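You operate a simulated robot arm through the tools that you are given. There is no shell and no other tool. Be economical: measure what you need, move in short steps, check, and stop when the job is done.

The job below is to be done with a simulated two-armed robot. You get a single attempt, and the scene is never put back.

## Task
Bring the feeder up after the night and feed a good test cover.
Fine: air valve open, roller down, pump on; then red stop out, hold feed; leave it running.

Only the result counts: the job must be done as asked and must still hold three seconds after the hand-in. Knocking over, shifting, dropping, spilling or breaking anything else fails it. Lids that push on must go on centred and level and be pressed home; caps that screw on are set level and turned clockwise until they are tight.

## Robot
Two 7-joint arms with fingered hands on one trunk, on a base that drives. Base frame: it is fixed to the floor where the robot stands at the start and does not move with it; the origin is under the middle of the robot, x ahead of it, y to its left, z up. Units: mm, degrees, N and s.
The left shoulder is at the start at [70, 169, 1368], the right one opposite. With the tool pointing down near the work surface each hand reaches from about 100 to 440 mm from the robot's upright axis, wherever it stands, measured 20 degrees to its own side. Places, roughly: air gauge [500, -100, 800]; air valve [500, 0, 700]; blast knob [300, -300, 700]; crease knob [500, -400, 1100]; feed button [200, -400, 700]; feed display [200, -600, 900]; near red stop button [200, -400, 1000]; pump switch [200, -400, 800]; roller lever [600, -200, 1100]; vacuum knob [400, -200, 700]. Payload 3.4 kg a hand.
The tool frame of a hand sits at the grasp point between the pads (the TCP): z along the fingers, y along the line on which they close. The tips reach 23 mm beyond it. Largest opening 116 mm; the body of the gripper starts 65 mm behind the TCP. The gripper is a hand of 4 fingers: y runs from the thumb to the fingers, the wrist lies at [0, 0, -211] in the tool frame.
Orientation is told as [roll, pitch, yaw] about the base's x, y, z axes, in that order, counted from this pose: with the fingers straight down and closing along the base's y, the tool's x points along the base's -x, its y along +y and its z along -z.

## Interface
- The arms move only by the tool jog_arm. It takes "left_rows", "right_rows" or both (then of equal length, played together; a hand with none holds still); each is one flat list of numbers, 6 for each row, row after row: the shift along the base's x, y, z in mm, then the turn, a rotation vector about the base's x, y, z in degrees. In form: [x, y, z, wx, wy, wz, x, y, z, wx, wy, wz, ...]. A call has 1 to 12 rows; each row is the pose to reach, as a shift and turn from the pose commanded when the call began. Rows are played at 5 a second. More than 50 mm and 8.6 degrees between two rows, and nothing of the call is played. Where a pose cannot be reached the arm comes as near as it can. A force on the tool above 40 N (or 10 N above the force at the start of the call, whichever is more), or a blocked arm, ends the call early, and 0.2 s more pass. In this call time passes only in rows, and 0.2 s behind the last. The reply holds the time, the measured pose of the TCP, the force on the tool along the base axes, the opening and the grip force, in the units named above and with some noise, with the torque about the TCP (base axes, N m) and any sound that the robot's microphone picked up.
- Cameras (640 x 400 px; columns grow to the right, rows downward): "scene" is now at [107.8, -22.3, 1584.4]; the picture's right is [-0.48, -0.88, -0.00], its down [-0.65, 0.35, -0.67] and it looks along [0.59, -0.32, -0.74] (base axes); focal length 214 px, centre (320, 200). "left" rides on the left gripper at [-69, 1, -90] in its tool frame; the picture's right is [-0.01, -1.00, 0.00], its down [0.79, -0.01, -0.61] and it looks along [0.61, -0.01, 0.79] (tool axes); focal length 251 px, centre (320, 200). "right" rides on the right gripper at [69, 1, -90] in its tool frame; the picture's right is [-0.01, 1.00, 0.00], its down [-0.79, -0.01, -0.61] and it looks along [-0.61, -0.01, 0.79] (tool axes); focal length 251 px, centre (320, 200). There is no depth. A picture from a camera that has moved, and an enlarged one, comes with that camera's place and axes in the base frame and with its lens. The place of the scene camera against the robot may be out by one fixed shift of up to 25 mm in any direction.
- camera(camera): a new picture of that camera. It takes no simulated time.
- raise_lower(by): slides the trunk up (or, below 0, down) by that many mm; the arms and the scene camera ride with it, the base frame stays. It gives what a move gives, with no picture.
- steer(legs): drives the robot by 1 to 6 legs, each [ahead, left, turn to the left] in mm, mm and degrees, along the robot's own axes; the way and the turn of a leg run together, so that a leg with both is an arc; at most 1500 mm and 180 degrees a leg. The arms and the cameras ride along, it lands a little off, and it stops where it bumps. It gives what a move gives.
- finger_targets(finger1, finger2, finger3, thumb_bend, hand): sets how far each is bent, from 0 (flat) to 1 (curled in); at 0.3 the hand is open as for a grip, at 0.7 the pads meet at the TCP. One left out holds its place. A second passes; each finger stops where it meets its share of the squeeze, and holds until it gets a number again. It is the only way to open and close the hand. It gives what a move gives, with no picture; readings hold the bend of each and the force on the fingers (four entries, about 0 where the hand has none), thumb and palm.
- turn_head(pan, tilt): turns the head with the scene camera to pan (to the left, within 86 degrees either way) and tilt (down, from -29 to 69), counted from straight ahead of the robot. It gives what a move gives.
- close_up(camera, box): a new picture of the part [left, top, right, bottom] of that camera's present view, enlarged. It takes no simulated time.
- finish_job(): hands the job in; it is judged then, once.

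Go step by step. Nothing tells you exact positions but the pictures and the camera data: compare them with the known pose of the tool, close in by small moves and look again before you grip or let go. The budget is 120 turns and 108 pictures, counting those below and the enlarged ones. Unless the task says otherwise, let go and move clear before handing in, and close with one line.

The tools are called by a JSON object that holds its "name" and its "arguments". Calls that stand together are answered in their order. jog_arm: Moves the arms, as the interface text tells. Its arguments: {"type":"object","properties":{"left_rows":{"type":"array"},"right_rows":{"type":"array"}},"required":[]} The other tools are called the same way: raise_lower (by) slides the trunk up or down; finger_targets (finger1, finger2, finger3, thumb_bend, hand) moves the fingers one by one; steer (legs) drives the base; turn_head (pan, tilt) turns the head that bears the scene camera; camera (camera) takes a picture; close_up (camera, box) takes an enlarged picture of a part of a camera's view; finish_job () hands the job in.

At the start:

```text
time_s: 0.0
left_position: [344.9, -43.6, 1421.9]
left_ee_rot: [0.0, 0.1, 0.0]
left_wrist_force: [-0.3, -0.2, 0.2]
left_moment: [0.0, 0.01, -0.01]
left_opening: 115.9
left_grip_force: 0.0
left_shape: jaw
left_bend: [0.3, 0.3, 0.3, 0.3]
left_finger forces: [0.1, 0.0, 0.1, 0.0, 0.1, 0.0]
right_position: [248.9, -386.7, 1377.2]
right_ee_rot: [0.0, -0.1, 0.0]
right_wrist_force: [-0.2, 0.1, 0.3]
right_moment: [0.01, 0.0, 0.0]
right_opening: 116.1
right_grip_force: 0.1
right_shape: jaw
right_bend: [0.3, 0.3, 0.3, 0.3]
right_finger forces: [0.0, 0.0, 0.0, 0.0, 0.0, 0.0]
trunk travel left (down, up): [-875.0, 65.0]
robot x, y, heading: [1.2, 2.4, -0.0]
head pan, tilt: [-28.5, 47.9]
```

scene: 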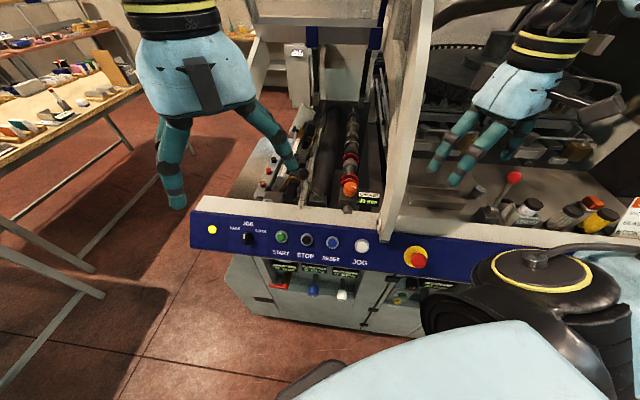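
right: 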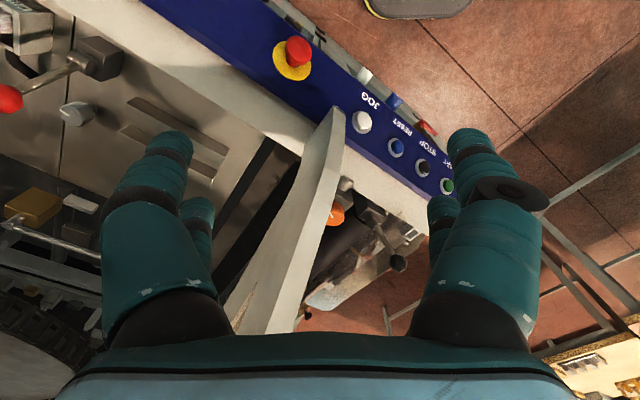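
left: 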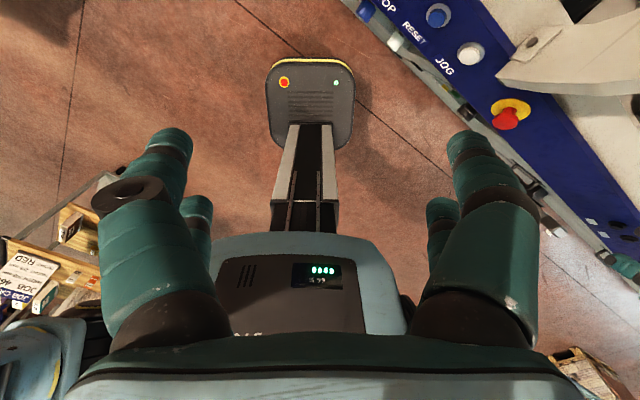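

The feeder's blue panel with a red stop and buttons is in front of me. I start with enlarged views to find the air valve, lever, pump switch and labels.

{"name": "close_up", "arguments": {"camera": "scene", "box": [190, 190, 450, 350]}}

{"name": "close_up", "arguments": {"camera": "scene", "box": [230, 60, 400, 220]}}

{"name": "close_up", "arguments": {"camera": "scene", "box": [400, 60, 640, 270]}}

```text
2.46 times, centred on (320, 270) of scene
camera zoom: at [107.8, -22.3, 1584.4], right [-0.48, -0.88, 0.0], down [-0.65, 0.35, -0.67], along [0.59, -0.32, -0.74], focal length 528 px, centre (320, 28)
```

zoom: 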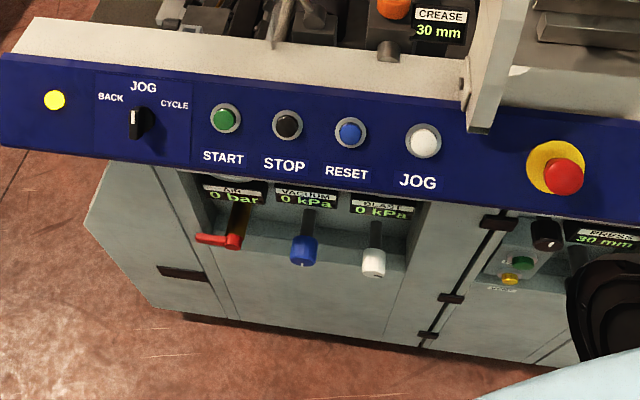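

```text
2.50 times, centred on (315, 140) of scene
camera zoom: at [107.8, -22.3, 1584.4], right [-0.48, -0.88, 0.0], down [-0.65, 0.35, -0.67], along [0.59, -0.32, -0.74], focal length 536 px, centre (332, 350)
```

zoom: 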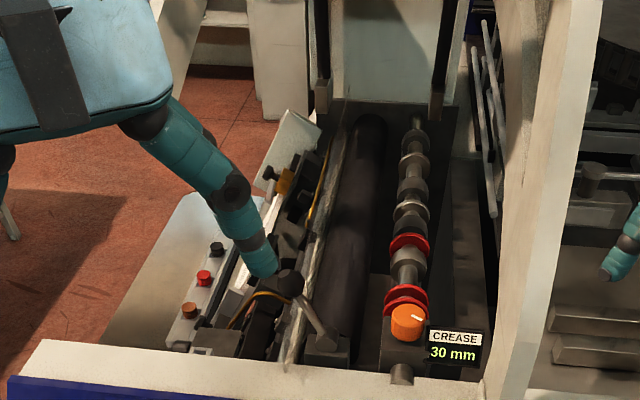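

```text
1.90 times, centred on (520, 165) of scene
camera zoom: at [107.8, -22.3, 1584.4], right [-0.48, -0.88, 0.0], down [-0.65, 0.35, -0.67], along [0.59, -0.32, -0.74], focal length 408 px, centre (-61, 267)
```

zoom: 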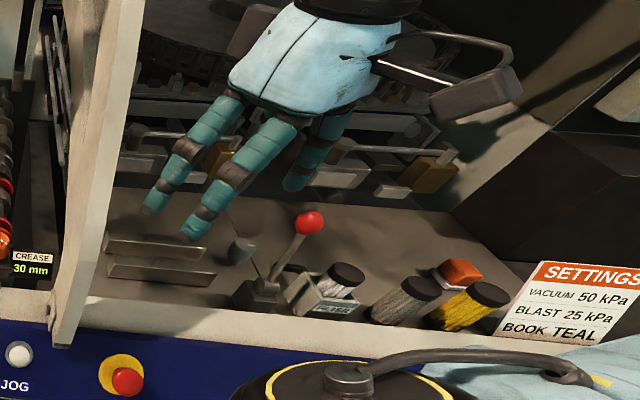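

The card at the right gives settings (vacuum 50, blast 25). I turn the head to read the card and the display and the low buttons.

{"name": "turn_head", "arguments": {"pan": -60, "tilt": 50}}

{"name": "camera", "arguments": {"camera": "scene"}}

{"name": "close_up", "arguments": {"camera": "left", "box": [0, 180, 120, 340]}}

```text
time_s: 1.0
left_position: [343.8, -43.5, 1421.5]
left_ee_rot: [0.0, 0.0, 0.0]
left_wrist_force: [0.7, -0.7, -0.4]
left_moment: [-0.02, -0.04, 0.03]
left_opening: 116.1
left_grip_force: 0.0
left_shape: jaw
left_bend: [0.3, 0.3, 0.3, 0.3]
left_finger forces: [0.1, 0.1, 0.0, 0.0, 0.0, 0.0]
right_position: [249.0, -386.3, 1377.2]
right_ee_rot: [0.1, 0.0, 0.0]
right_wrist_force: [-0.6, 0.5, -0.8]
right_moment: [0.0, 0.02, -0.02]
right_opening: 115.9
right_grip_force: 0.0
right_shape: jaw
right_bend: [0.3, 0.3, 0.3, 0.3]
right_finger forces: [0.0, 0.0, 0.0, 0.0, 0.0, 0.0]
trunk travel left (down, up): [-875.0, 65.0]
robot x, y, heading: [2.0, 0.5, 0.3]
head pan, tilt: [-60.0, 50.0]
```

```text
101 pictures are left
camera scene: at [77.0, -51.3, 1581.5], right [-0.87, -0.5, 0.0], down [-0.38, 0.66, -0.64], along [0.32, -0.56, -0.77], focal length 214 px, centre (320, 200)
```

scene: 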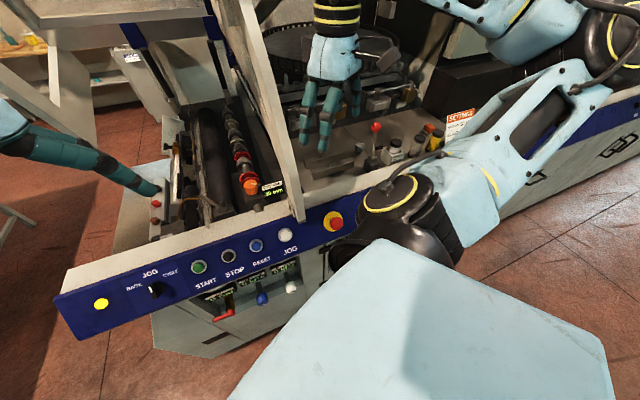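

```text
2.50 times, centred on (60, 260) of left
camera zoom: at [413.0, -41.9, 1511.5], right [0.01, -1.0, 0.0], down [-0.79, -0.01, 0.61], along [-0.61, -0.01, -0.79], focal length 629 px, centre (970, 50)
```

zoom: 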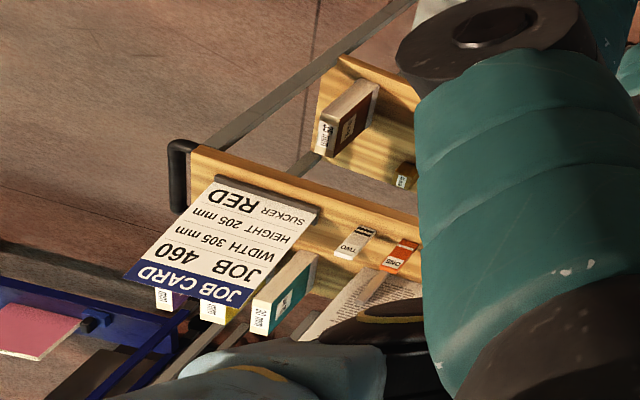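

There's a job card behind me on a trolley and a settings card ahead. I read both more closely.

{"name": "close_up", "arguments": {"camera": "scene", "box": [400, 90, 500, 160]}}

{"name": "close_up", "arguments": {"camera": "scene", "box": [60, 210, 360, 350]}}

{"name": "close_up", "arguments": {"camera": "left", "box": [20, 200, 110, 260]}}

{"name": "turn_head", "arguments": {"pan": -80, "tilt": 25}}

{"name": "camera", "arguments": {"camera": "scene"}}

```text
5.71 times, centred on (450, 125) of scene
camera zoom: at [77.0, -51.3, 1581.5], right [-0.87, -0.5, 0.0], down [-0.38, 0.66, -0.64], along [0.32, -0.56, -0.77], focal length 1226 px, centre (-423, 629)
```

zoom: 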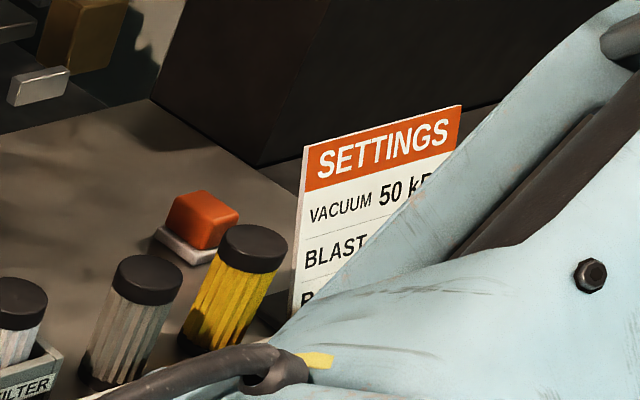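

```text
2.13 times, centred on (210, 280) of scene
camera zoom: at [77.0, -51.3, 1581.5], right [-0.87, -0.5, 0.0], down [-0.38, 0.66, -0.64], along [0.32, -0.56, -0.77], focal length 458 px, centre (555, 29)
```

zoom: 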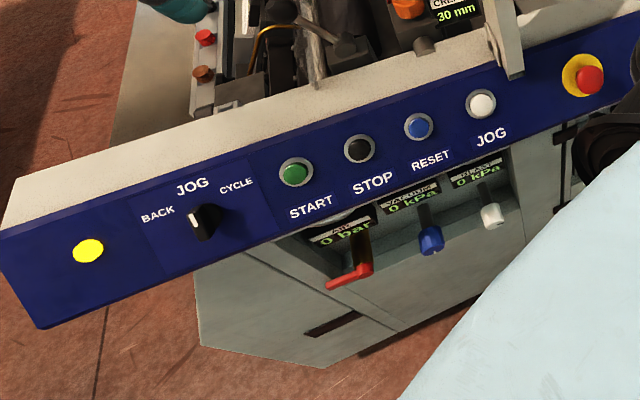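

```text
6.67 times, centred on (65, 230) of left
camera zoom: at [413.0, -41.9, 1511.5], right [0.01, -1.0, 0.0], down [-0.79, -0.01, 0.61], along [-0.61, -0.01, -0.79], focal length 1676 px, centre (2020, 0)
```

zoom: 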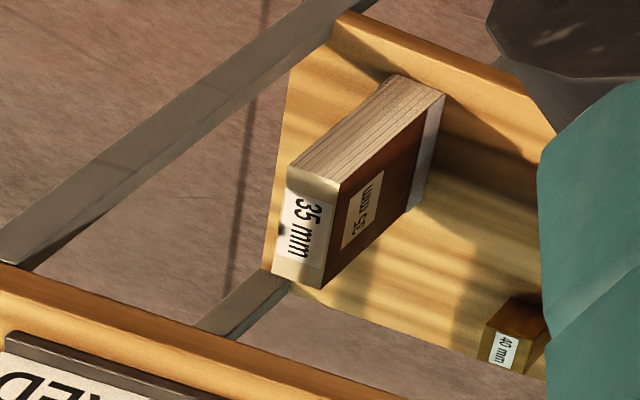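

```text
time_s: 1.9
left_position: [344.5, -43.7, 1422.5]
left_ee_rot: [0.1, 0.0, 0.0]
left_wrist_force: [0.8, -0.3, 0.3]
left_moment: [0.0, 0.03, 0.0]
left_opening: 115.9
left_grip_force: 0.0
left_shape: jaw
left_bend: [0.3, 0.3, 0.3, 0.3]
left_finger forces: [0.0, 0.1, 0.1, 0.0, 0.0, 0.1]
right_position: [250.0, -385.9, 1376.5]
right_ee_rot: [0.0, 0.1, 0.0]
right_wrist_force: [0.5, 0.5, 1.0]
right_moment: [0.01, 0.04, 0.01]
right_opening: 116.0
right_grip_force: 0.2
right_shape: jaw
right_bend: [0.3, 0.3, 0.3, 0.3]
right_finger forces: [0.1, 0.0, 0.0, 0.0, 0.0, 0.0]
trunk travel left (down, up): [-875.0, 65.0]
robot x, y, heading: [-0.5, 2.2, -0.2]
head pan, tilt: [-80.0, 25.0]
```

```text
96 pictures are left
camera scene: at [54.5, -75.3, 1618.9], right [-0.98, -0.17, 0.0], down [-0.07, 0.42, -0.91], along [0.16, -0.89, -0.42], focal length 214 px, centre (320, 200)
```

scene: 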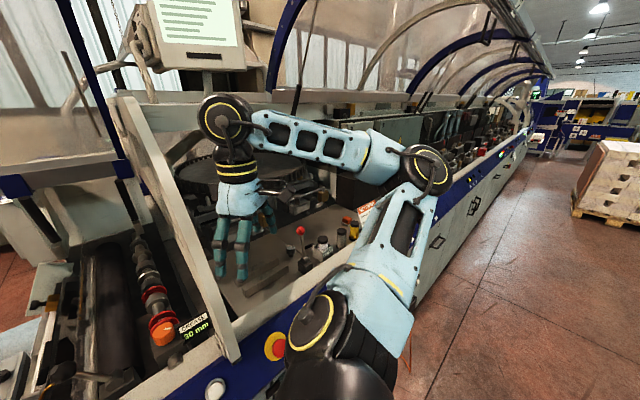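

A screen sits at top left, and books with thickness labels lie on the trolley. I zoom on each; the TEAL book likely sets the crease width.

{"name": "close_up", "arguments": {"camera": "scene", "box": [130, 0, 260, 80]}}

{"name": "close_up", "arguments": {"camera": "left", "box": [0, 260, 80, 340]}}

{"name": "turn_head", "arguments": {"pan": 60, "tilt": 40}}

{"name": "camera", "arguments": {"camera": "scene"}}

```text
4.92 times, centred on (195, 40) of scene
camera zoom: at [54.5, -75.3, 1618.9], right [-0.98, -0.17, 0.0], down [-0.07, 0.42, -0.91], along [0.16, -0.89, -0.42], focal length 1056 px, centre (935, 988)
```

zoom: 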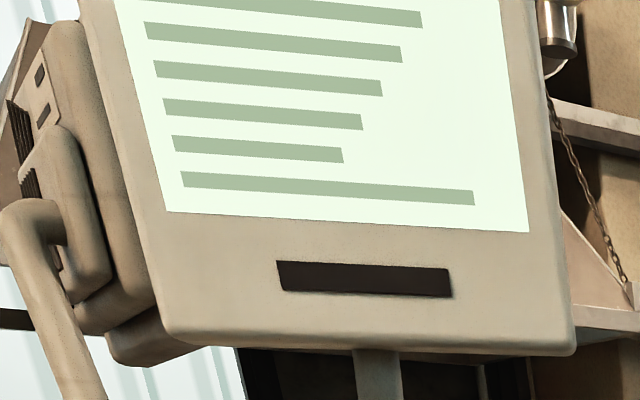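

```text
5.00 times, centred on (40, 300) of left
camera zoom: at [412.9, -41.9, 1511.5], right [0.01, -1.0, 0.0], down [-0.79, -0.01, 0.61], along [-0.61, -0.01, -0.79], focal length 1257 px, centre (1720, -300)
```

zoom: 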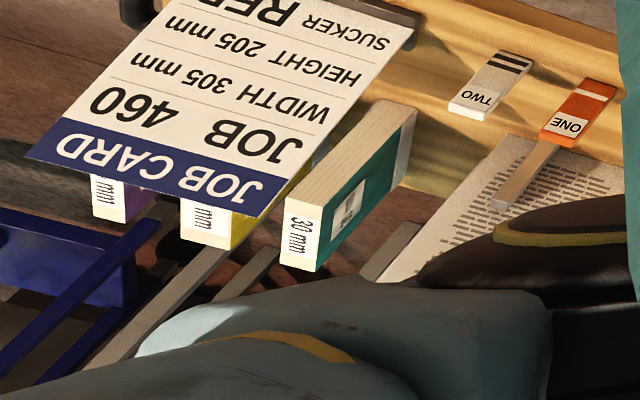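

```text
time_s: 4.1
left_position: [345.4, -43.6, 1421.5]
left_ee_rot: [-0.1, 0.0, 0.1]
left_wrist_force: [0.3, 0.5, -0.2]
left_moment: [-0.03, -0.04, 0.03]
left_opening: 115.9
left_grip_force: 0.0
left_shape: jaw
left_bend: [0.3, 0.3, 0.3, 0.3]
left_finger forces: [0.0, 0.0, 0.1, 0.1, 0.0, 0.0]
right_position: [248.2, -386.4, 1378.4]
right_ee_rot: [0.0, 0.0, -0.1]
right_wrist_force: [-0.8, 0.1, 0.1]
right_moment: [-0.01, 0.01, -0.04]
right_opening: 116.0
right_grip_force: 0.1
right_shape: jaw
right_bend: [0.3, 0.3, 0.3, 0.3]
right_finger forces: [0.1, 0.1, 0.0, 0.1, 0.1, 0.0]
trunk travel left (down, up): [-875.0, 65.0]
robot x, y, heading: [-3.2, -3.0, -0.1]
head pan, tilt: [60.0, 40.0]
```

```text
93 pictures are left
camera scene: at [81.0, 88.9, 1595.7], right [0.87, -0.5, 0.0], down [-0.32, -0.56, -0.77], along [0.38, 0.66, -0.64], focal length 214 px, centre (320, 200)
```

scene: 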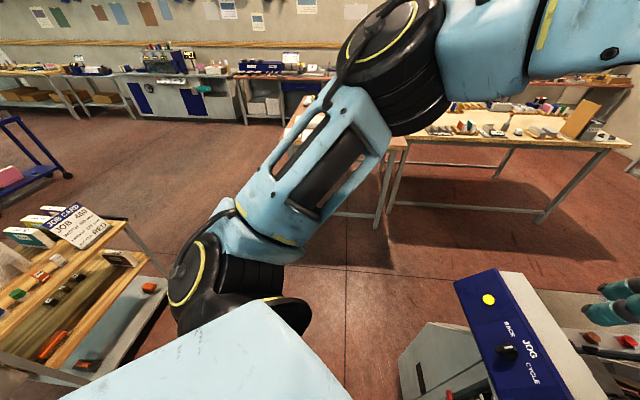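

The teal book is 30 mm, matching the crease display of 30 mm, so only vacuum and blast need setting. I back off and turn to face the panel squarely.

{"name": "steer", "arguments": {"legs": [[-250, 0, 0], [0, 0, -37]]}}

{"name": "turn_head", "arguments": {"pan": 0, "tilt": 45}}

{"name": "camera", "arguments": {"camera": "scene"}}

```text
time_s: 7.7
left_position: [-3.5, -240.5, 1421.9]
left_ee_rot: [0.1, 0.0, -36.8]
left_wrist_force: [-0.9, -0.2, 0.7]
left_moment: [-0.04, 0.03, -0.03]
left_opening: 115.7
left_grip_force: 0.1
left_shape: jaw
left_bend: [0.3, 0.3, 0.3, 0.3]
left_finger forces: [0.0, 0.0, 0.0, 0.2, 0.0, 0.0]
right_position: [-285.2, -458.2, 1378.3]
right_ee_rot: [-0.1, 0.0, -36.7]
right_wrist_force: [0.4, -1.2, 0.4]
right_moment: [-0.02, 0.02, 0.0]
right_opening: 115.9
right_grip_force: 0.0
right_shape: jaw
right_bend: [0.3, 0.3, 0.3, 0.3]
right_finger forces: [0.0, 0.0, 0.0, 0.0, 0.0, 0.0]
trunk travel left (down, up): [-875.0, 65.0]
robot x, y, heading: [-255.3, 0.7, -36.7]
head pan, tilt: [60.0, 40.0]
```

```text
time_s: 9.0
left_position: [-3.3, -239.7, 1422.0]
left_ee_rot: [0.0, 0.0, -36.7]
left_wrist_force: [-0.9, -0.3, 0.5]
left_moment: [0.03, 0.02, 0.0]
left_opening: 115.9
left_grip_force: 0.0
left_shape: jaw
left_bend: [0.3, 0.3, 0.3, 0.3]
left_finger forces: [0.0, 0.1, 0.0, 0.1, 0.0, 0.0]
right_position: [-286.1, -458.2, 1376.9]
right_ee_rot: [0.0, 0.0, -36.7]
right_wrist_force: [-0.3, -0.5, -0.4]
right_moment: [-0.02, -0.02, 0.0]
right_opening: 116.0
right_grip_force: 0.0
right_shape: jaw
right_bend: [0.3, 0.3, 0.3, 0.3]
right_finger forces: [0.1, 0.0, 0.0, 0.1, 0.1, 0.0]
trunk travel left (down, up): [-875.0, 65.0]
robot x, y, heading: [-251.3, -2.0, -36.9]
head pan, tilt: [0.0, 45.0]
```

```text
92 pictures are left
camera scene: at [-160.3, -62.7, 1588.4], right [-0.6, -0.8, 0.0], down [-0.57, 0.42, -0.71], along [0.57, -0.42, -0.71], focal length 214 px, centre (320, 200)
```

scene: 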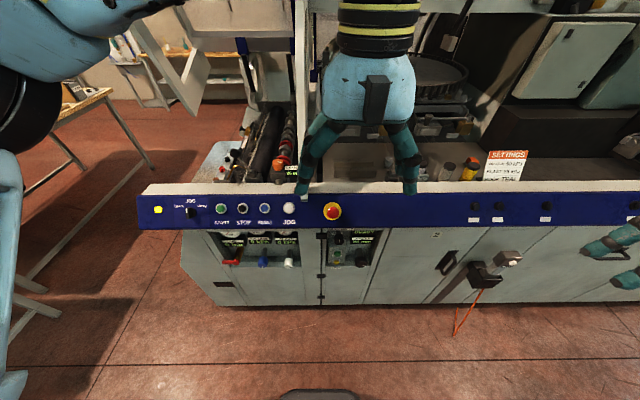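

Now I face the panel nearly squarely, with everything in view. I zoom in on the low controls, the card and the roller lever.

{"name": "close_up", "arguments": {"camera": "scene", "box": [200, 190, 390, 290]}}

{"name": "close_up", "arguments": {"camera": "scene", "box": [390, 130, 560, 230]}}

{"name": "close_up", "arguments": {"camera": "scene", "box": [200, 90, 360, 200]}}

```text
3.37 times, centred on (295, 240) of scene
camera zoom: at [-160.3, -62.7, 1588.4], right [-0.6, -0.8, 0.0], down [-0.57, 0.42, -0.71], along [0.57, -0.42, -0.71], focal length 722 px, centre (404, 65)
```

zoom: 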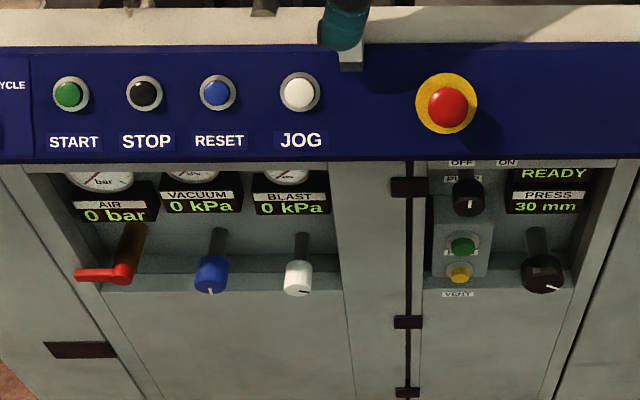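

```text
3.76 times, centred on (475, 180) of scene
camera zoom: at [-160.3, -62.7, 1588.4], right [-0.6, -0.8, 0.0], down [-0.57, 0.42, -0.71], along [0.57, -0.42, -0.71], focal length 807 px, centre (-264, 275)
```

zoom: 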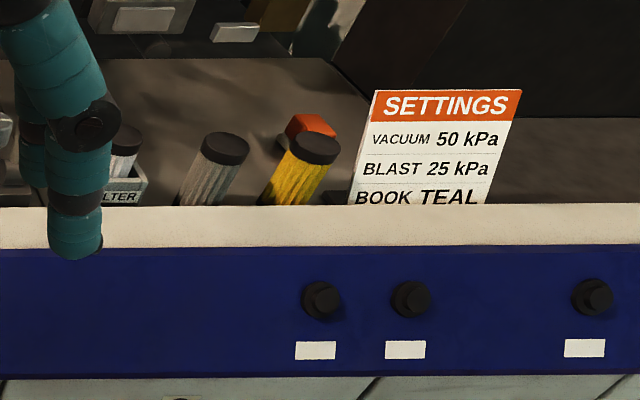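

```text
3.64 times, centred on (280, 145) of scene
camera zoom: at [-160.3, -62.7, 1588.4], right [-0.6, -0.8, 0.0], down [-0.57, 0.42, -0.71], along [0.57, -0.42, -0.71], focal length 780 px, centre (466, 400)
```

zoom: 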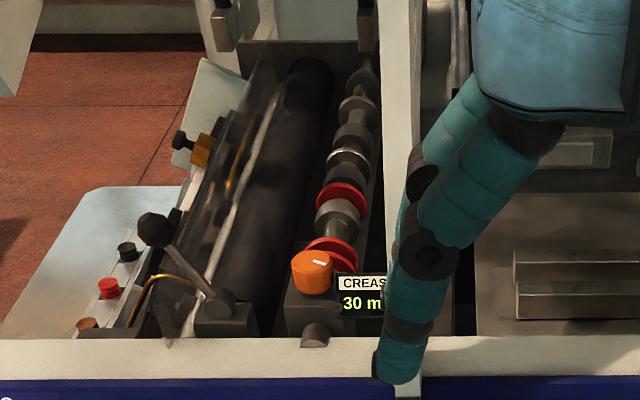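

Vacuum and blast knobs (blue, white), air valve (red handle), pump rotary and the green/yellow buttons are in the cabinet below the panel. I swing both hands to point forward, then lower the trunk to see them better.

{"name": "jog_arm", "arguments": {"left_rows": [20.7, 7.2, 0, -4.91, -6.55, 0, 41.4, 14.4, 0, -9.82, -13.1, 0, 62.2, 21.5, 0, -14.73, -19.64, 0, 82.9, 28.7, 0, -19.64, -26.18, 0, 103.6, 35.9, 0, -24.55, -32.73, 0, 124.4, 43.1, 0, -29.45, -39.27, 0, 145.1, 50.3, 0, -34.36, -45.82, 0, 165.8, 57.5, 0, -39.27, -52.36, 0, 186.5, 64.6, 0, -44.18, -58.91, 0, 207.3, 71.8, 0, -49.09, -65.45, 0, 228, 79, 0, -54, -72, 0], "right_rows": [16.9, -12.6, 0, -4.91, -6.55, 0, 33.8, -25.3, 0, -9.82, -13.1, 0, 50.7, -37.9, 0, -14.73, -19.64, 0, 67.6, -50.5, 0, -19.64, -26.18, 0, 84.5, -63.2, 0, -24.55, -32.73, 0, 101.5, -75.8, 0, -29.45, -39.27, 0, 118.4, -88.5, 0, -34.36, -45.82, 0, 135.3, -101, 0, -39.27, -52.36, 0, 152.2, -113.7, 0, -44.18, -58.91, 0, 169, -126.4, 0, -49.09, -65.45, 0, 186, -139, 0, -54, -72, 0]}}

{"name": "camera", "arguments": {"camera": "scene"}}

```text
time_s: 11.4
left_position: [232.4, -172.9, 1424.9]
left_ee_rot: [-69.5, -89.7, 32.7]
left_wrist_force: [-0.1, 0.6, -0.4]
left_moment: [0.01, -0.01, 0.01]
left_opening: 116.0
left_grip_force: 0.0
left_shape: jaw
left_bend: [0.3, 0.3, 0.3, 0.3]
left_finger forces: [0.0, 0.0, 0.0, 0.1, 0.0, 0.0]
left hand out of reach, approached as far as the arm can: row 10, 11
right_position: [-95.4, -595.8, 1377.1]
right_ee_rot: [-85.7, -89.7, 48.8]
right_wrist_force: [0.5, 1.0, 0.0]
right_moment: [-0.03, 0.03, -0.01]
right_opening: 115.6
right_grip_force: 0.1
right_shape: jaw
right_bend: [0.3, 0.3, 0.3, 0.3]
right_finger forces: [0.0, 0.0, 0.0, 0.0, 0.0, 0.0]
trunk travel left (down, up): [-875.0, 65.0]
robot x, y, heading: [-255.2, 1.2, -36.5]
head pan, tilt: [0.0, 45.0]
```

```text
88 pictures are left
camera scene: at [-157.2, -61.9, 1588.3], right [-0.6, -0.8, 0.0], down [-0.57, 0.42, -0.71], along [0.57, -0.42, -0.71], focal length 214 px, centre (320, 200)
```

scene: 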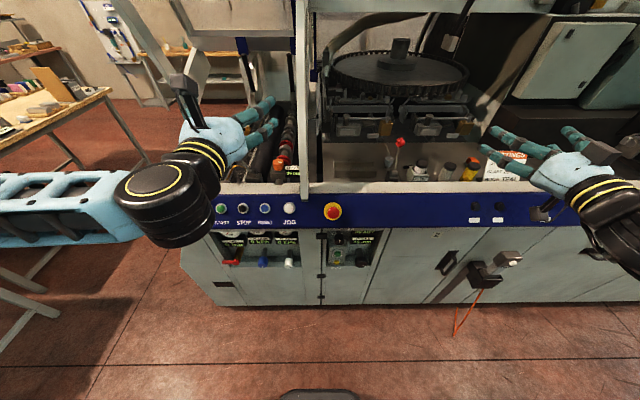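

Hands are pointing forward, clear of the machine. I lower the trunk and look at the low cabinet.

{"name": "raise_lower", "arguments": {"by": -450}}

{"name": "turn_head", "arguments": {"pan": 0, "tilt": 25}}

{"name": "camera", "arguments": {"camera": "scene"}}

{"name": "camera", "arguments": {"camera": "left"}}

{"name": "camera", "arguments": {"camera": "right"}}

```text
refused: -450 is not a number from -400 to 400
```

```text
time_s: 12.2
left_position: [229.0, -174.6, 1426.6]
left_ee_rot: [-61.6, -89.9, 24.9]
left_wrist_force: [0.3, -0.4, -0.8]
left_moment: [-0.01, 0.0, 0.0]
left_opening: 115.8
left_grip_force: 0.0
left_shape: jaw
left_bend: [0.3, 0.3, 0.3, 0.3]
left_finger forces: [0.0, 0.0, 0.1, 0.0, 0.1, 0.0]
right_position: [-99.1, -597.9, 1376.5]
right_ee_rot: [-71.3, -89.8, 34.4]
right_wrist_force: [0.3, -0.4, -0.5]
right_moment: [-0.01, -0.02, 0.0]
right_opening: 115.6
right_grip_force: 0.1
right_shape: jaw
right_bend: [0.3, 0.3, 0.3, 0.3]
right_finger forces: [0.0, 0.1, 0.1, 0.1, 0.0, 0.0]
trunk travel left (down, up): [-875.0, 65.0]
robot x, y, heading: [-253.0, -1.7, -36.4]
head pan, tilt: [0.0, 25.0]
```

```text
87 pictures are left
camera scene: at [-152.2, -69.3, 1618.9], right [-0.6, -0.8, 0.0], down [-0.34, 0.25, -0.91], along [0.73, -0.54, -0.42], focal length 214 px, centre (320, 200)
```

scene: 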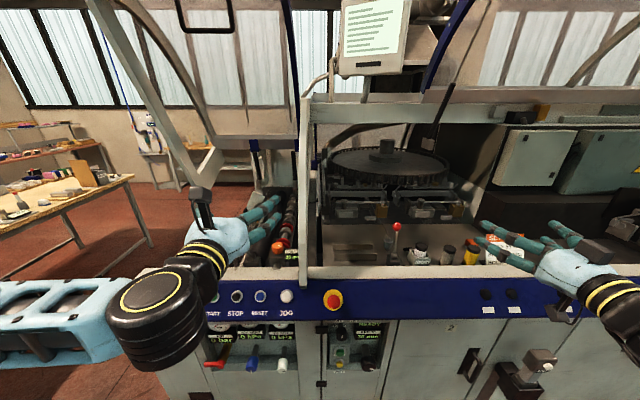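

```text
86 pictures are left
camera left: at [157.7, -119.4, 1494.4], right [-0.6, -0.8, 0.01], down [-0.49, 0.36, -0.79], along [0.63, -0.48, -0.61], focal length 251 px, centre (320, 200)
```

left: 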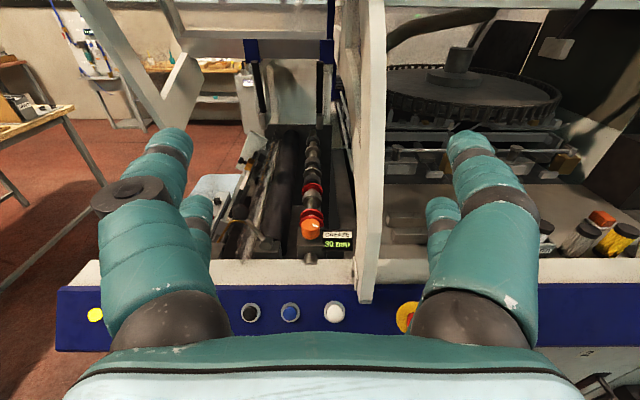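

```text
85 pictures are left
camera right: at [-170.1, -543.8, 1307.6], right [0.6, 0.8, 0.01], down [-0.49, 0.36, 0.8], along [0.63, -0.48, 0.61], focal length 251 px, centre (320, 200)
```

right: 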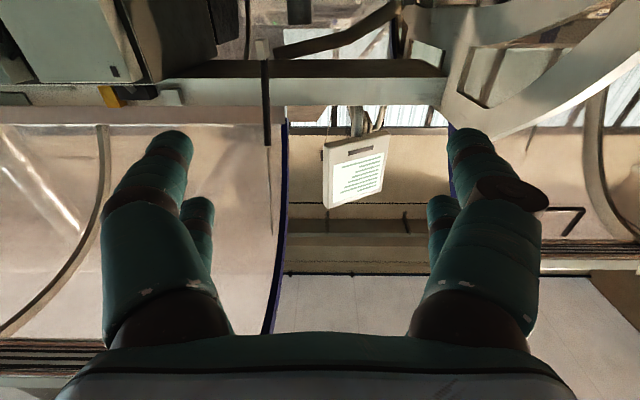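

The left hand's camera gives a good view over the hand, so I'll mostly use the left hand and drive sideways. Now lower the trunk.

{"name": "raise_lower", "arguments": {"by": -400}}

{"name": "camera", "arguments": {"camera": "scene"}}

{"name": "close_up", "arguments": {"camera": "scene", "box": [190, 200, 410, 350]}}

{"name": "camera", "arguments": {"camera": "left"}}

```text
time_s: 16.0
left_position: [229.7, -176.1, 1026.1]
left_ee_rot: [-73.6, -89.8, 36.7]
left_wrist_force: [-0.1, -0.2, 0.6]
left_moment: [0.0, -0.01, 0.01]
left_opening: 116.1
left_grip_force: 0.2
left_shape: jaw
left_bend: [0.3, 0.3, 0.3, 0.3]
left_finger forces: [0.1, 0.0, 0.0, 0.1, 0.0, 0.0]
right_position: [-97.7, -596.4, 976.6]
right_ee_rot: [-90.4, -89.8, 53.4]
right_wrist_force: [-0.4, 0.2, -0.7]
right_moment: [-0.01, -0.01, -0.02]
right_opening: 116.1
right_grip_force: 0.0
right_shape: jaw
right_bend: [0.3, 0.3, 0.3, 0.3]
right_finger forces: [0.1, 0.1, 0.0, 0.0, 0.0, 0.1]
trunk travel left (down, up): [-475.0, 465.0]
robot x, y, heading: [-249.3, 3.4, -36.7]
head pan, tilt: [0.0, 25.0]
```

```text
84 pictures are left
camera scene: at [-151.8, -69.2, 1219.0], right [-0.6, -0.8, 0.0], down [-0.34, 0.25, -0.91], along [0.73, -0.54, -0.42], focal length 214 px, centre (320, 200)
```

scene: 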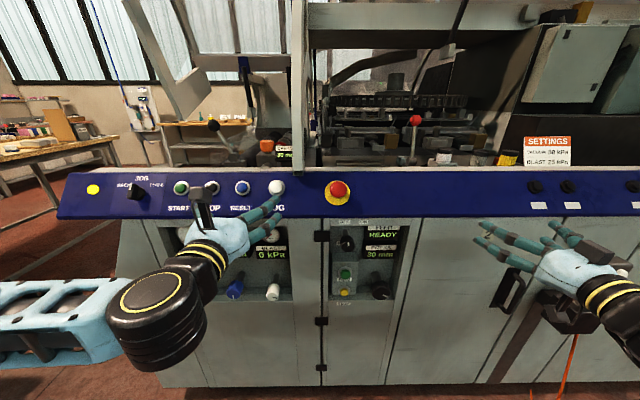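

```text
2.67 times, centred on (300, 275) of scene
camera zoom: at [-151.8, -69.2, 1219.0], right [-0.6, -0.8, 0.0], down [-0.34, 0.25, -0.91], along [0.73, -0.54, -0.42], focal length 572 px, centre (373, 0)
```

zoom: 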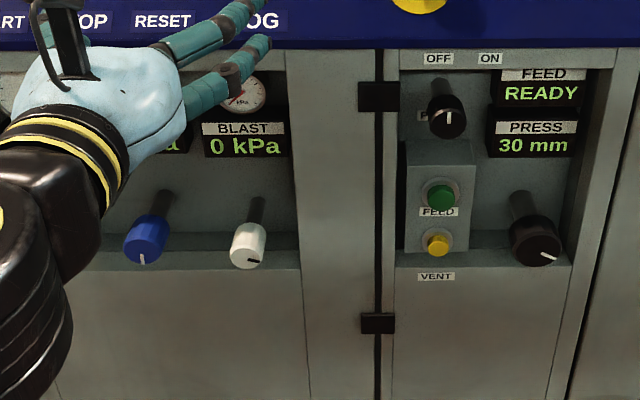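

```text
82 pictures are left
camera left: at [158.2, -119.2, 1094.2], right [-0.6, -0.8, 0.01], down [-0.49, 0.36, -0.79], along [0.63, -0.48, -0.61], focal length 251 px, centre (320, 200)
```

left: 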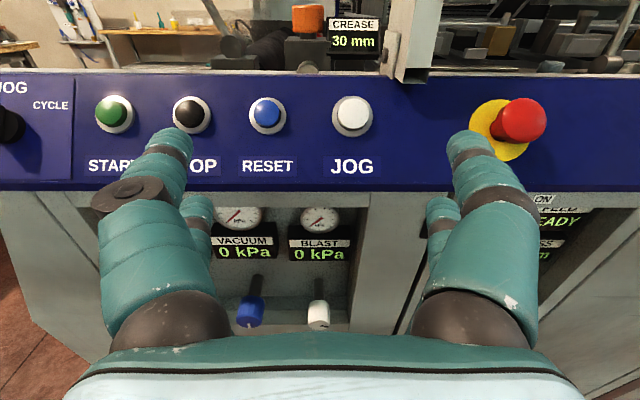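

FEED is the green button, VENT the yellow, and the pump is the rotary OFF/ON. I lower further and shift left and a bit ahead to bring the left-hand camera in front of the air valve.

{"name": "raise_lower", "arguments": {"by": -220}}

{"name": "steer", "arguments": {"legs": [[20, 130, 0]]}}

{"name": "camera", "arguments": {"camera": "left"}}

{"name": "camera", "arguments": {"camera": "scene"}}

```text
time_s: 18.4
left_position: [229.4, -174.5, 805.7]
left_ee_rot: [-74.3, -89.7, 37.4]
left_wrist_force: [1.0, 0.3, -0.2]
left_moment: [-0.01, -0.01, 0.0]
left_opening: 115.6
left_grip_force: 0.1
left_shape: jaw
left_bend: [0.3, 0.3, 0.3, 0.3]
left_finger forces: [0.0, 0.1, 0.1, 0.0, 0.0, 0.1]
right_position: [-98.3, -597.5, 756.9]
right_ee_rot: [-91.3, -89.8, 54.4]
right_wrist_force: [-0.2, 0.6, 0.4]
right_moment: [0.03, -0.01, 0.01]
right_opening: 116.1
right_grip_force: 0.2
right_shape: jaw
right_bend: [0.3, 0.3, 0.3, 0.3]
right_finger forces: [0.0, 0.1, 0.0, 0.0, 0.0, 0.0]
trunk travel left (down, up): [-255.0, 685.0]
robot x, y, heading: [-249.3, -2.4, -36.6]
head pan, tilt: [0.0, 25.0]
```

```text
time_s: 19.6
left_position: [322.4, -81.7, 806.4]
left_ee_rot: [-74.2, -89.8, 37.6]
left_wrist_force: [0.3, -0.4, 0.2]
left_moment: [0.03, 0.02, -0.02]
left_opening: 115.9
left_grip_force: 0.0
left_shape: jaw
left_bend: [0.3, 0.3, 0.3, 0.3]
left_finger forces: [0.0, 0.0, 0.0, 0.1, 0.0, 0.0]
right_position: [-5.5, -505.8, 756.9]
right_ee_rot: [-88.5, -89.8, 51.5]
right_wrist_force: [0.1, 0.6, 0.2]
right_moment: [0.01, -0.01, 0.0]
right_opening: 116.4
right_grip_force: 0.2
right_shape: jaw
right_bend: [0.3, 0.3, 0.3, 0.3]
right_finger forces: [0.0, 0.0, 0.0, 0.0, 0.0, 0.0]
trunk travel left (down, up): [-255.0, 685.0]
robot x, y, heading: [-162.0, 90.8, -36.8]
head pan, tilt: [0.0, 25.0]
```

```text
81 pictures are left
camera left: at [251.0, -27.6, 874.0], right [-0.6, -0.8, 0.01], down [-0.49, 0.36, -0.79], along [0.63, -0.48, -0.61], focal length 251 px, centre (320, 200)
```

left: 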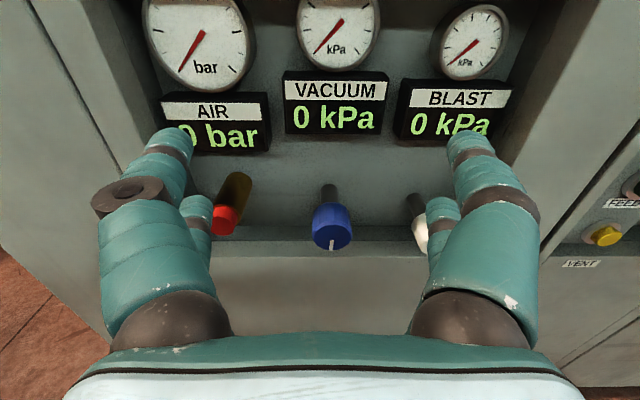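

```text
80 pictures are left
camera scene: at [-58.9, 22.2, 999.0], right [-0.6, -0.8, 0.0], down [-0.34, 0.25, -0.91], along [0.73, -0.54, -0.42], focal length 214 px, centre (320, 200)
```

scene: 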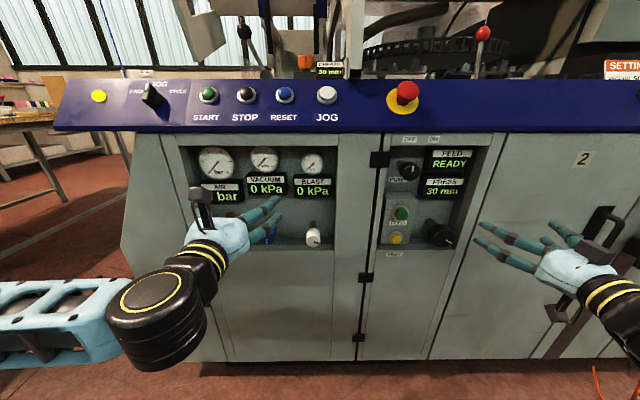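

Air, vacuum and blast read 0. I close the left hand into a poker and look at the valve unobstructed.

{"name": "finger_targets", "arguments": {"hand": "left", "finger1": 0.7, "finger2": 0.7, "finger3": 0.7, "thumb_bend": 0.7}}

{"name": "camera", "arguments": {"camera": "left"}}

```text
time_s: 20.6
left_position: [322.1, -83.3, 805.2]
left_ee_rot: [-72.8, -89.9, 36.1]
left_wrist_force: [0.0, -0.5, 0.2]
left_moment: [-0.05, 0.0, 0.05]
left_opening: 1.9
left_grip_force: 0.1
left_shape: fingers
left_bend: [0.7, 0.7, 0.7, 0.7]
left_finger forces: [0.1, 0.0, 0.0, 0.0, 0.0, 0.0]
right_position: [-5.1, -506.4, 757.1]
right_ee_rot: [-90.2, -89.8, 53.4]
right_wrist_force: [-0.3, -0.3, 0.2]
right_moment: [0.04, -0.02, -0.04]
right_opening: 116.0
right_grip_force: 0.1
right_shape: jaw
right_bend: [0.3, 0.3, 0.3, 0.3]
right_finger forces: [0.1, 0.0, 0.0, 0.1, 0.1, 0.1]
trunk travel left (down, up): [-255.0, 685.0]
robot x, y, heading: [-158.4, 92.4, -36.6]
head pan, tilt: [0.0, 25.0]
```

```text
79 pictures are left
camera left: at [250.6, -28.0, 874.2], right [-0.6, -0.8, 0.01], down [-0.49, 0.36, -0.79], along [0.63, -0.48, -0.61], focal length 251 px, centre (320, 200)
```

left: 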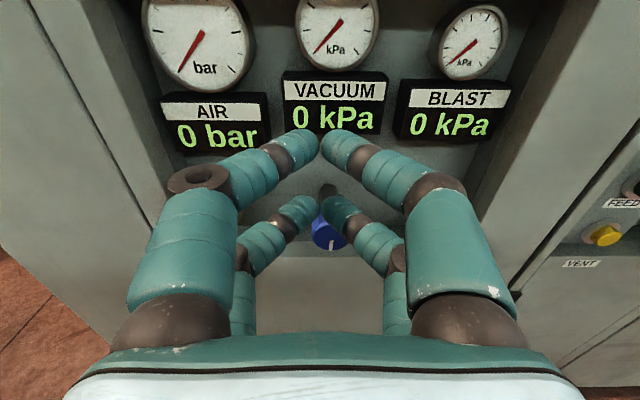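

The four digits sit in two pairs. I lower the hand 100 mm so that the camera sees the valve over the fingers.

{"name": "jog_arm", "arguments": {"left_rows": [0, 0, -50, 0, 0, 0, 0, 0, -100, 0, 0, 0]}}

{"name": "camera", "arguments": {"camera": "left"}}

```text
time_s: 21.2
left_position: [313.5, -93.3, 711.8]
left_ee_rot: [-42.8, -89.8, 6.5]
left_wrist_force: [-0.2, 0.0, 0.2]
left_moment: [0.0, -0.01, -0.02]
left_opening: 1.5
left_grip_force: 0.1
left_shape: fingers
left_bend: [0.7, 0.7, 0.7, 0.7]
left_finger forces: [0.0, 0.1, 0.0, 0.1, 0.0, 0.0]
left hand out of reach, approached as far as the arm can: row 1, 2
right_position: [-2.1, -505.8, 756.5]
right_ee_rot: [-77.2, -89.8, 40.3]
right_wrist_force: [1.0, 0.8, 0.7]
right_moment: [-0.02, 0.0, 0.0]
right_opening: 116.0
right_grip_force: 0.0
right_shape: jaw
right_bend: [0.3, 0.3, 0.3, 0.3]
right_finger forces: [0.0, 0.1, 0.0, 0.0, 0.1, 0.1]
trunk travel left (down, up): [-255.0, 685.0]
robot x, y, heading: [-158.2, 94.2, -36.5]
head pan, tilt: [0.0, 25.0]
```

```text
78 pictures are left
camera left: at [241.8, -37.9, 779.3], right [-0.59, -0.8, 0.01], down [-0.5, 0.35, -0.79], along [0.63, -0.48, -0.61], focal length 251 px, centre (320, 200)
```

left: 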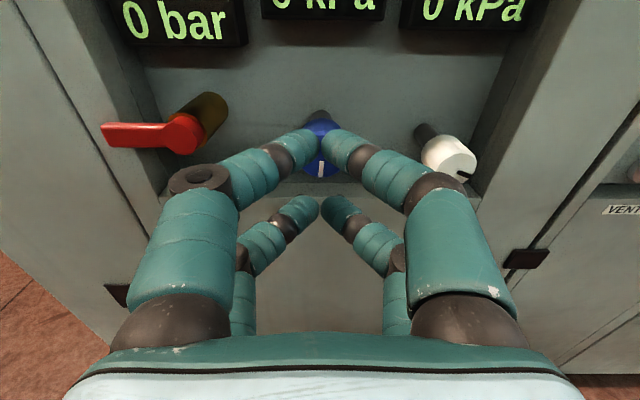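

Handle pivot is about F 412, L 224, z 700 in machine axes (F into machine, L left), pointing left. I draw the hand back a bit, then drive closer so the arm has reach.

{"name": "jog_arm", "arguments": {"left_rows": [-32, 24, 15, 0, 0, 0, -64, 48, 30, 0, 0, 0]}}

{"name": "steer", "arguments": {"legs": [[120, 80, 0]]}}

{"name": "camera", "arguments": {"camera": "left"}}

```text
time_s: 21.8
left_position: [268.1, -112.9, 734.3]
left_ee_rot: [-75.3, -89.9, 38.6]
left_wrist_force: [0.4, 0.5, 0.4]
left_moment: [0.01, -0.02, 0.0]
left_opening: 1.3
left_grip_force: 0.0
left_shape: fingers
left_bend: [0.7, 0.7, 0.7, 0.7]
left_finger forces: [0.0, 0.0, 0.0, 0.0, 0.1, 0.1]
left hand out of reach, approached as far as the arm can: row 1, 2
right_position: [-5.7, -506.7, 757.3]
right_ee_rot: [-94.1, -89.9, 57.2]
right_wrist_force: [0.2, -0.2, -0.9]
right_moment: [0.04, 0.01, 0.0]
right_opening: 115.5
right_grip_force: 0.0
right_shape: jaw
right_bend: [0.3, 0.3, 0.3, 0.3]
right_finger forces: [0.0, 0.0, 0.1, 0.0, 0.1, 0.1]
trunk travel left (down, up): [-255.0, 685.0]
robot x, y, heading: [-162.5, 91.4, -37.0]
head pan, tilt: [0.0, 25.0]
```

```text
time_s: 23.2
left_position: [411.0, -123.8, 735.3]
left_ee_rot: [-90.6, -90.0, 53.5]
left_wrist_force: [-0.6, 0.5, 0.3]
left_moment: [0.01, -0.03, 0.02]
left_opening: 1.3
left_grip_force: 0.1
left_shape: fingers
left_bend: [0.7, 0.7, 0.7, 0.7]
left_finger forces: [0.1, 0.0, 0.1, 0.1, 0.0, 0.0]
right_position: [136.1, -516.1, 756.2]
right_ee_rot: [-98.9, -89.8, 61.9]
right_wrist_force: [-4.1, 3.9, -2.2]
right_moment: [0.18, -0.07, -0.45]
right_opening: 115.9
right_grip_force: 0.0
right_shape: jaw
right_bend: [0.3, 0.3, 0.29, 0.29]
right_finger forces: [0.0, 0.0, 3.1, 0.1, 3.7, 0.0]
trunk travel left (down, up): [-255.0, 685.0]
robot x, y, heading: [-16.4, 79.8, -37.0]
head pan, tilt: [0.0, 25.0]
```

```text
77 pictures are left
camera left: at [340.2, -69.3, 803.5], right [-0.6, -0.8, 0.01], down [-0.49, 0.36, -0.79], along [0.63, -0.48, -0.61], focal length 251 px, centre (320, 200)
```

left: 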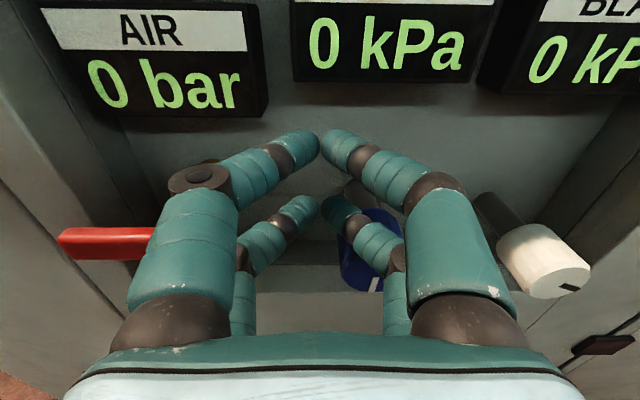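

The right fingertips lightly touch a cabinet door, so I pull the right hand back while backing the left hand off and shifting it left above the valve handle.

{"name": "jog_arm", "arguments": {"left_rows": [-36, 27, 5, 0, 0, 0, -36, 27, 15, 0, 0, 0, -9, 63, 15, 0, 0, 0, 18, 99, 15, 0, 0, 0, 42, 131, 15, 0, 0, 0], "right_rows": [-36, 27, 0, 0, 0, 0, -72, 54, 0, 0, 0, 0, -108, 81, 0, 0, 0, 0, -144, 108, 0, 0, 0, 0, -144, 108, 0, 0, 0, 0]}}

{"name": "camera", "arguments": {"camera": "left"}}

{"name": "camera", "arguments": {"camera": "scene"}}

```text
time_s: 24.4
left_position: [482.0, -84.4, 767.1]
left_ee_rot: [17.9, -88.8, -55.3]
left_wrist_force: [-12.3, 15.6, -0.3]
left_moment: [-0.25, -0.17, 0.2]
left_opening: 0.0
left_grip_force: 9.8
left_shape: fingers
left_bend: [0.71, 0.7, 0.7, 0.71]
left_finger forces: [11.0, 4.2, 0.0, 0.0, 4.7, 0.1]
left hand out of reach, approached as far as the arm can: row 1, 2, 3, 4, 5
right_position: [5.6, -500.9, 767.5]
right_ee_rot: [-118.4, -89.6, 81.4]
right_wrist_force: [-0.7, -0.7, -0.7]
right_moment: [-0.03, 0.01, 0.03]
right_opening: 116.0
right_grip_force: 0.0
right_shape: jaw
right_bend: [0.3, 0.3, 0.3, 0.3]
right_finger forces: [0.0, 0.0, 0.0, 0.0, 0.0, 0.0]
right hand out of reach, approached as far as the arm can: row 1, 2, 3, 4, 5
trunk travel left (down, up): [-255.0, 685.0]
robot x, y, heading: [-16.2, 78.6, -36.7]
head pan, tilt: [0.0, 25.0]
stopped in row 5 (left hand): the force on the tool passed its limit at 66 N (the readings are from after the stop); the commanded pose is now the measured one
```

```text
76 pictures are left
camera left: at [412.0, -30.1, 836.3], right [-0.61, -0.79, 0.0], down [-0.5, 0.38, -0.78], along [0.62, -0.48, -0.62], focal length 251 px, centre (320, 200)
```

left: 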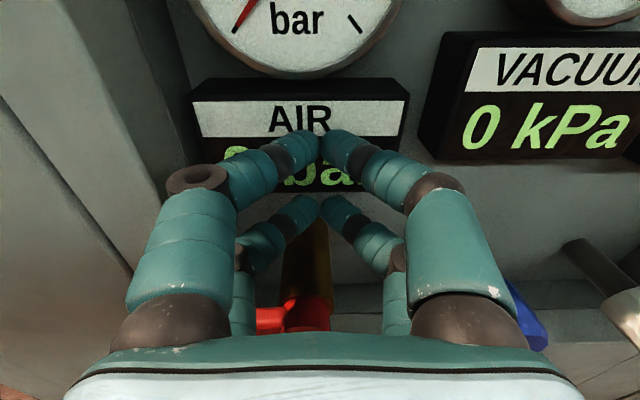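

```text
75 pictures are left
camera scene: at [82.6, 14.4, 999.5], right [-0.6, -0.8, 0.0], down [-0.34, 0.25, -0.91], along [0.73, -0.54, -0.42], focal length 214 px, centre (320, 200)
```

scene: 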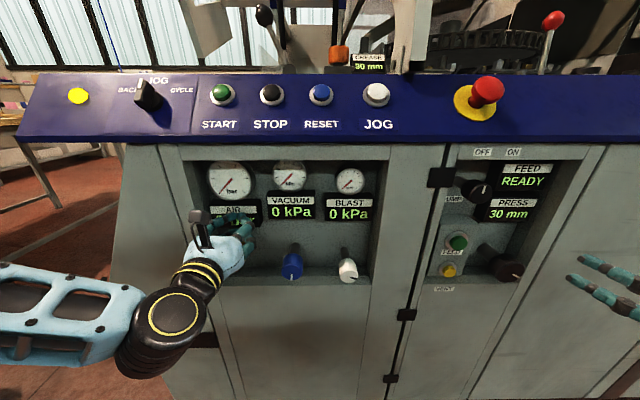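

The arm clipped at its workspace edge and the tips brushed the display box frontally. I back the base off and from now on hold the arm in its good posture, using base and trunk for the larger moves.

{"name": "steer", "arguments": {"legs": [[-130, 0, 0]]}}

{"name": "jog_arm", "arguments": {"left_rows": [-8, -5, 20, 0, 0, 0, -15, -10, 38, 0, 0, 0]}}

{"name": "camera", "arguments": {"camera": "left"}}

{"name": "camera", "arguments": {"camera": "scene"}}

```text
time_s: 25.7
left_position: [380.6, -7.7, 765.1]
left_ee_rot: [17.8, -88.7, -55.2]
left_wrist_force: [-0.9, 0.3, 0.1]
left_moment: [-0.04, 0.0, -0.03]
left_opening: 1.1
left_grip_force: 0.1
left_shape: fingers
left_bend: [0.7, 0.7, 0.7, 0.7]
left_finger forces: [0.1, 0.1, 0.1, 0.1, 0.1, 0.1]
right_position: [-95.9, -425.9, 765.5]
right_ee_rot: [-88.1, -89.8, 51.2]
right_wrist_force: [-0.6, -0.7, -0.6]
right_moment: [-0.01, 0.0, 0.02]
right_opening: 116.1
right_grip_force: 0.0
right_shape: jaw
right_bend: [0.3, 0.3, 0.3, 0.3]
right_finger forces: [0.0, 0.1, 0.1, 0.1, 0.0, 0.0]
trunk travel left (down, up): [-255.0, 685.0]
robot x, y, heading: [-120.7, 156.9, -36.7]
head pan, tilt: [0.0, 25.0]
```

```text
time_s: 26.3
left_position: [366.6, -18.6, 804.0]
left_ee_rot: [17.9, -88.5, -54.9]
left_wrist_force: [0.0, 0.2, -0.6]
left_moment: [-0.03, -0.03, 0.0]
left_opening: 1.3
left_grip_force: 0.0
left_shape: fingers
left_bend: [0.7, 0.7, 0.7, 0.7]
left_finger forces: [0.0, 0.0, 0.0, 0.1, 0.0, 0.0]
right_position: [-95.0, -426.2, 765.5]
right_ee_rot: [-70.8, -89.8, 34.0]
right_wrist_force: [0.0, -0.4, -0.6]
right_moment: [-0.02, -0.01, -0.01]
right_opening: 115.9
right_grip_force: 0.1
right_shape: jaw
right_bend: [0.3, 0.3, 0.3, 0.3]
right_finger forces: [0.1, 0.0, 0.1, 0.0, 0.1, 0.1]
trunk travel left (down, up): [-255.0, 685.0]
robot x, y, heading: [-119.2, 159.7, -36.8]
head pan, tilt: [0.0, 25.0]
```

```text
74 pictures are left
camera left: at [296.6, 36.7, 874.6], right [-0.6, -0.8, 0.0], down [-0.5, 0.38, -0.78], along [0.62, -0.47, -0.62], focal length 251 px, centre (320, 200)
```

left: 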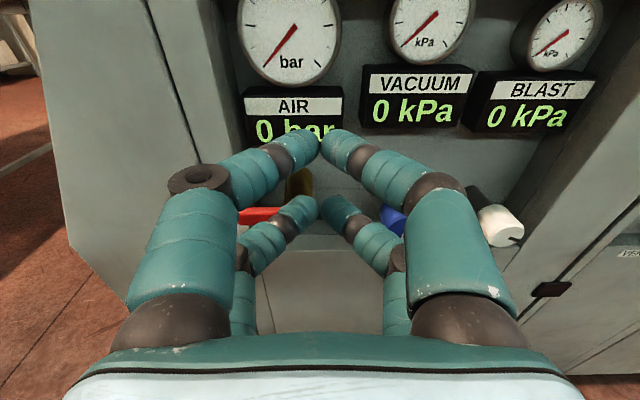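

```text
73 pictures are left
camera scene: at [-19.2, 89.7, 999.0], right [-0.6, -0.8, 0.0], down [-0.34, 0.25, -0.91], along [0.73, -0.54, -0.42], focal length 214 px, centre (320, 200)
```

scene: 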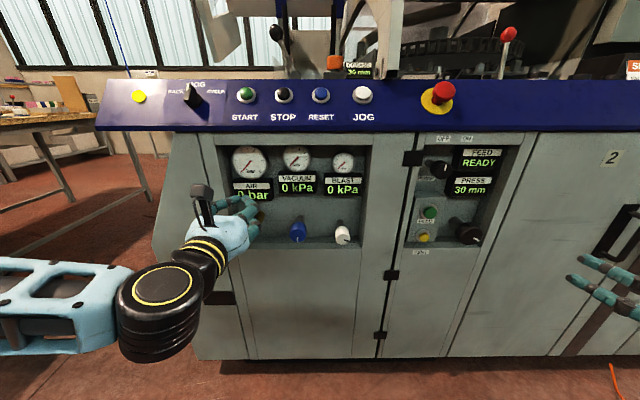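

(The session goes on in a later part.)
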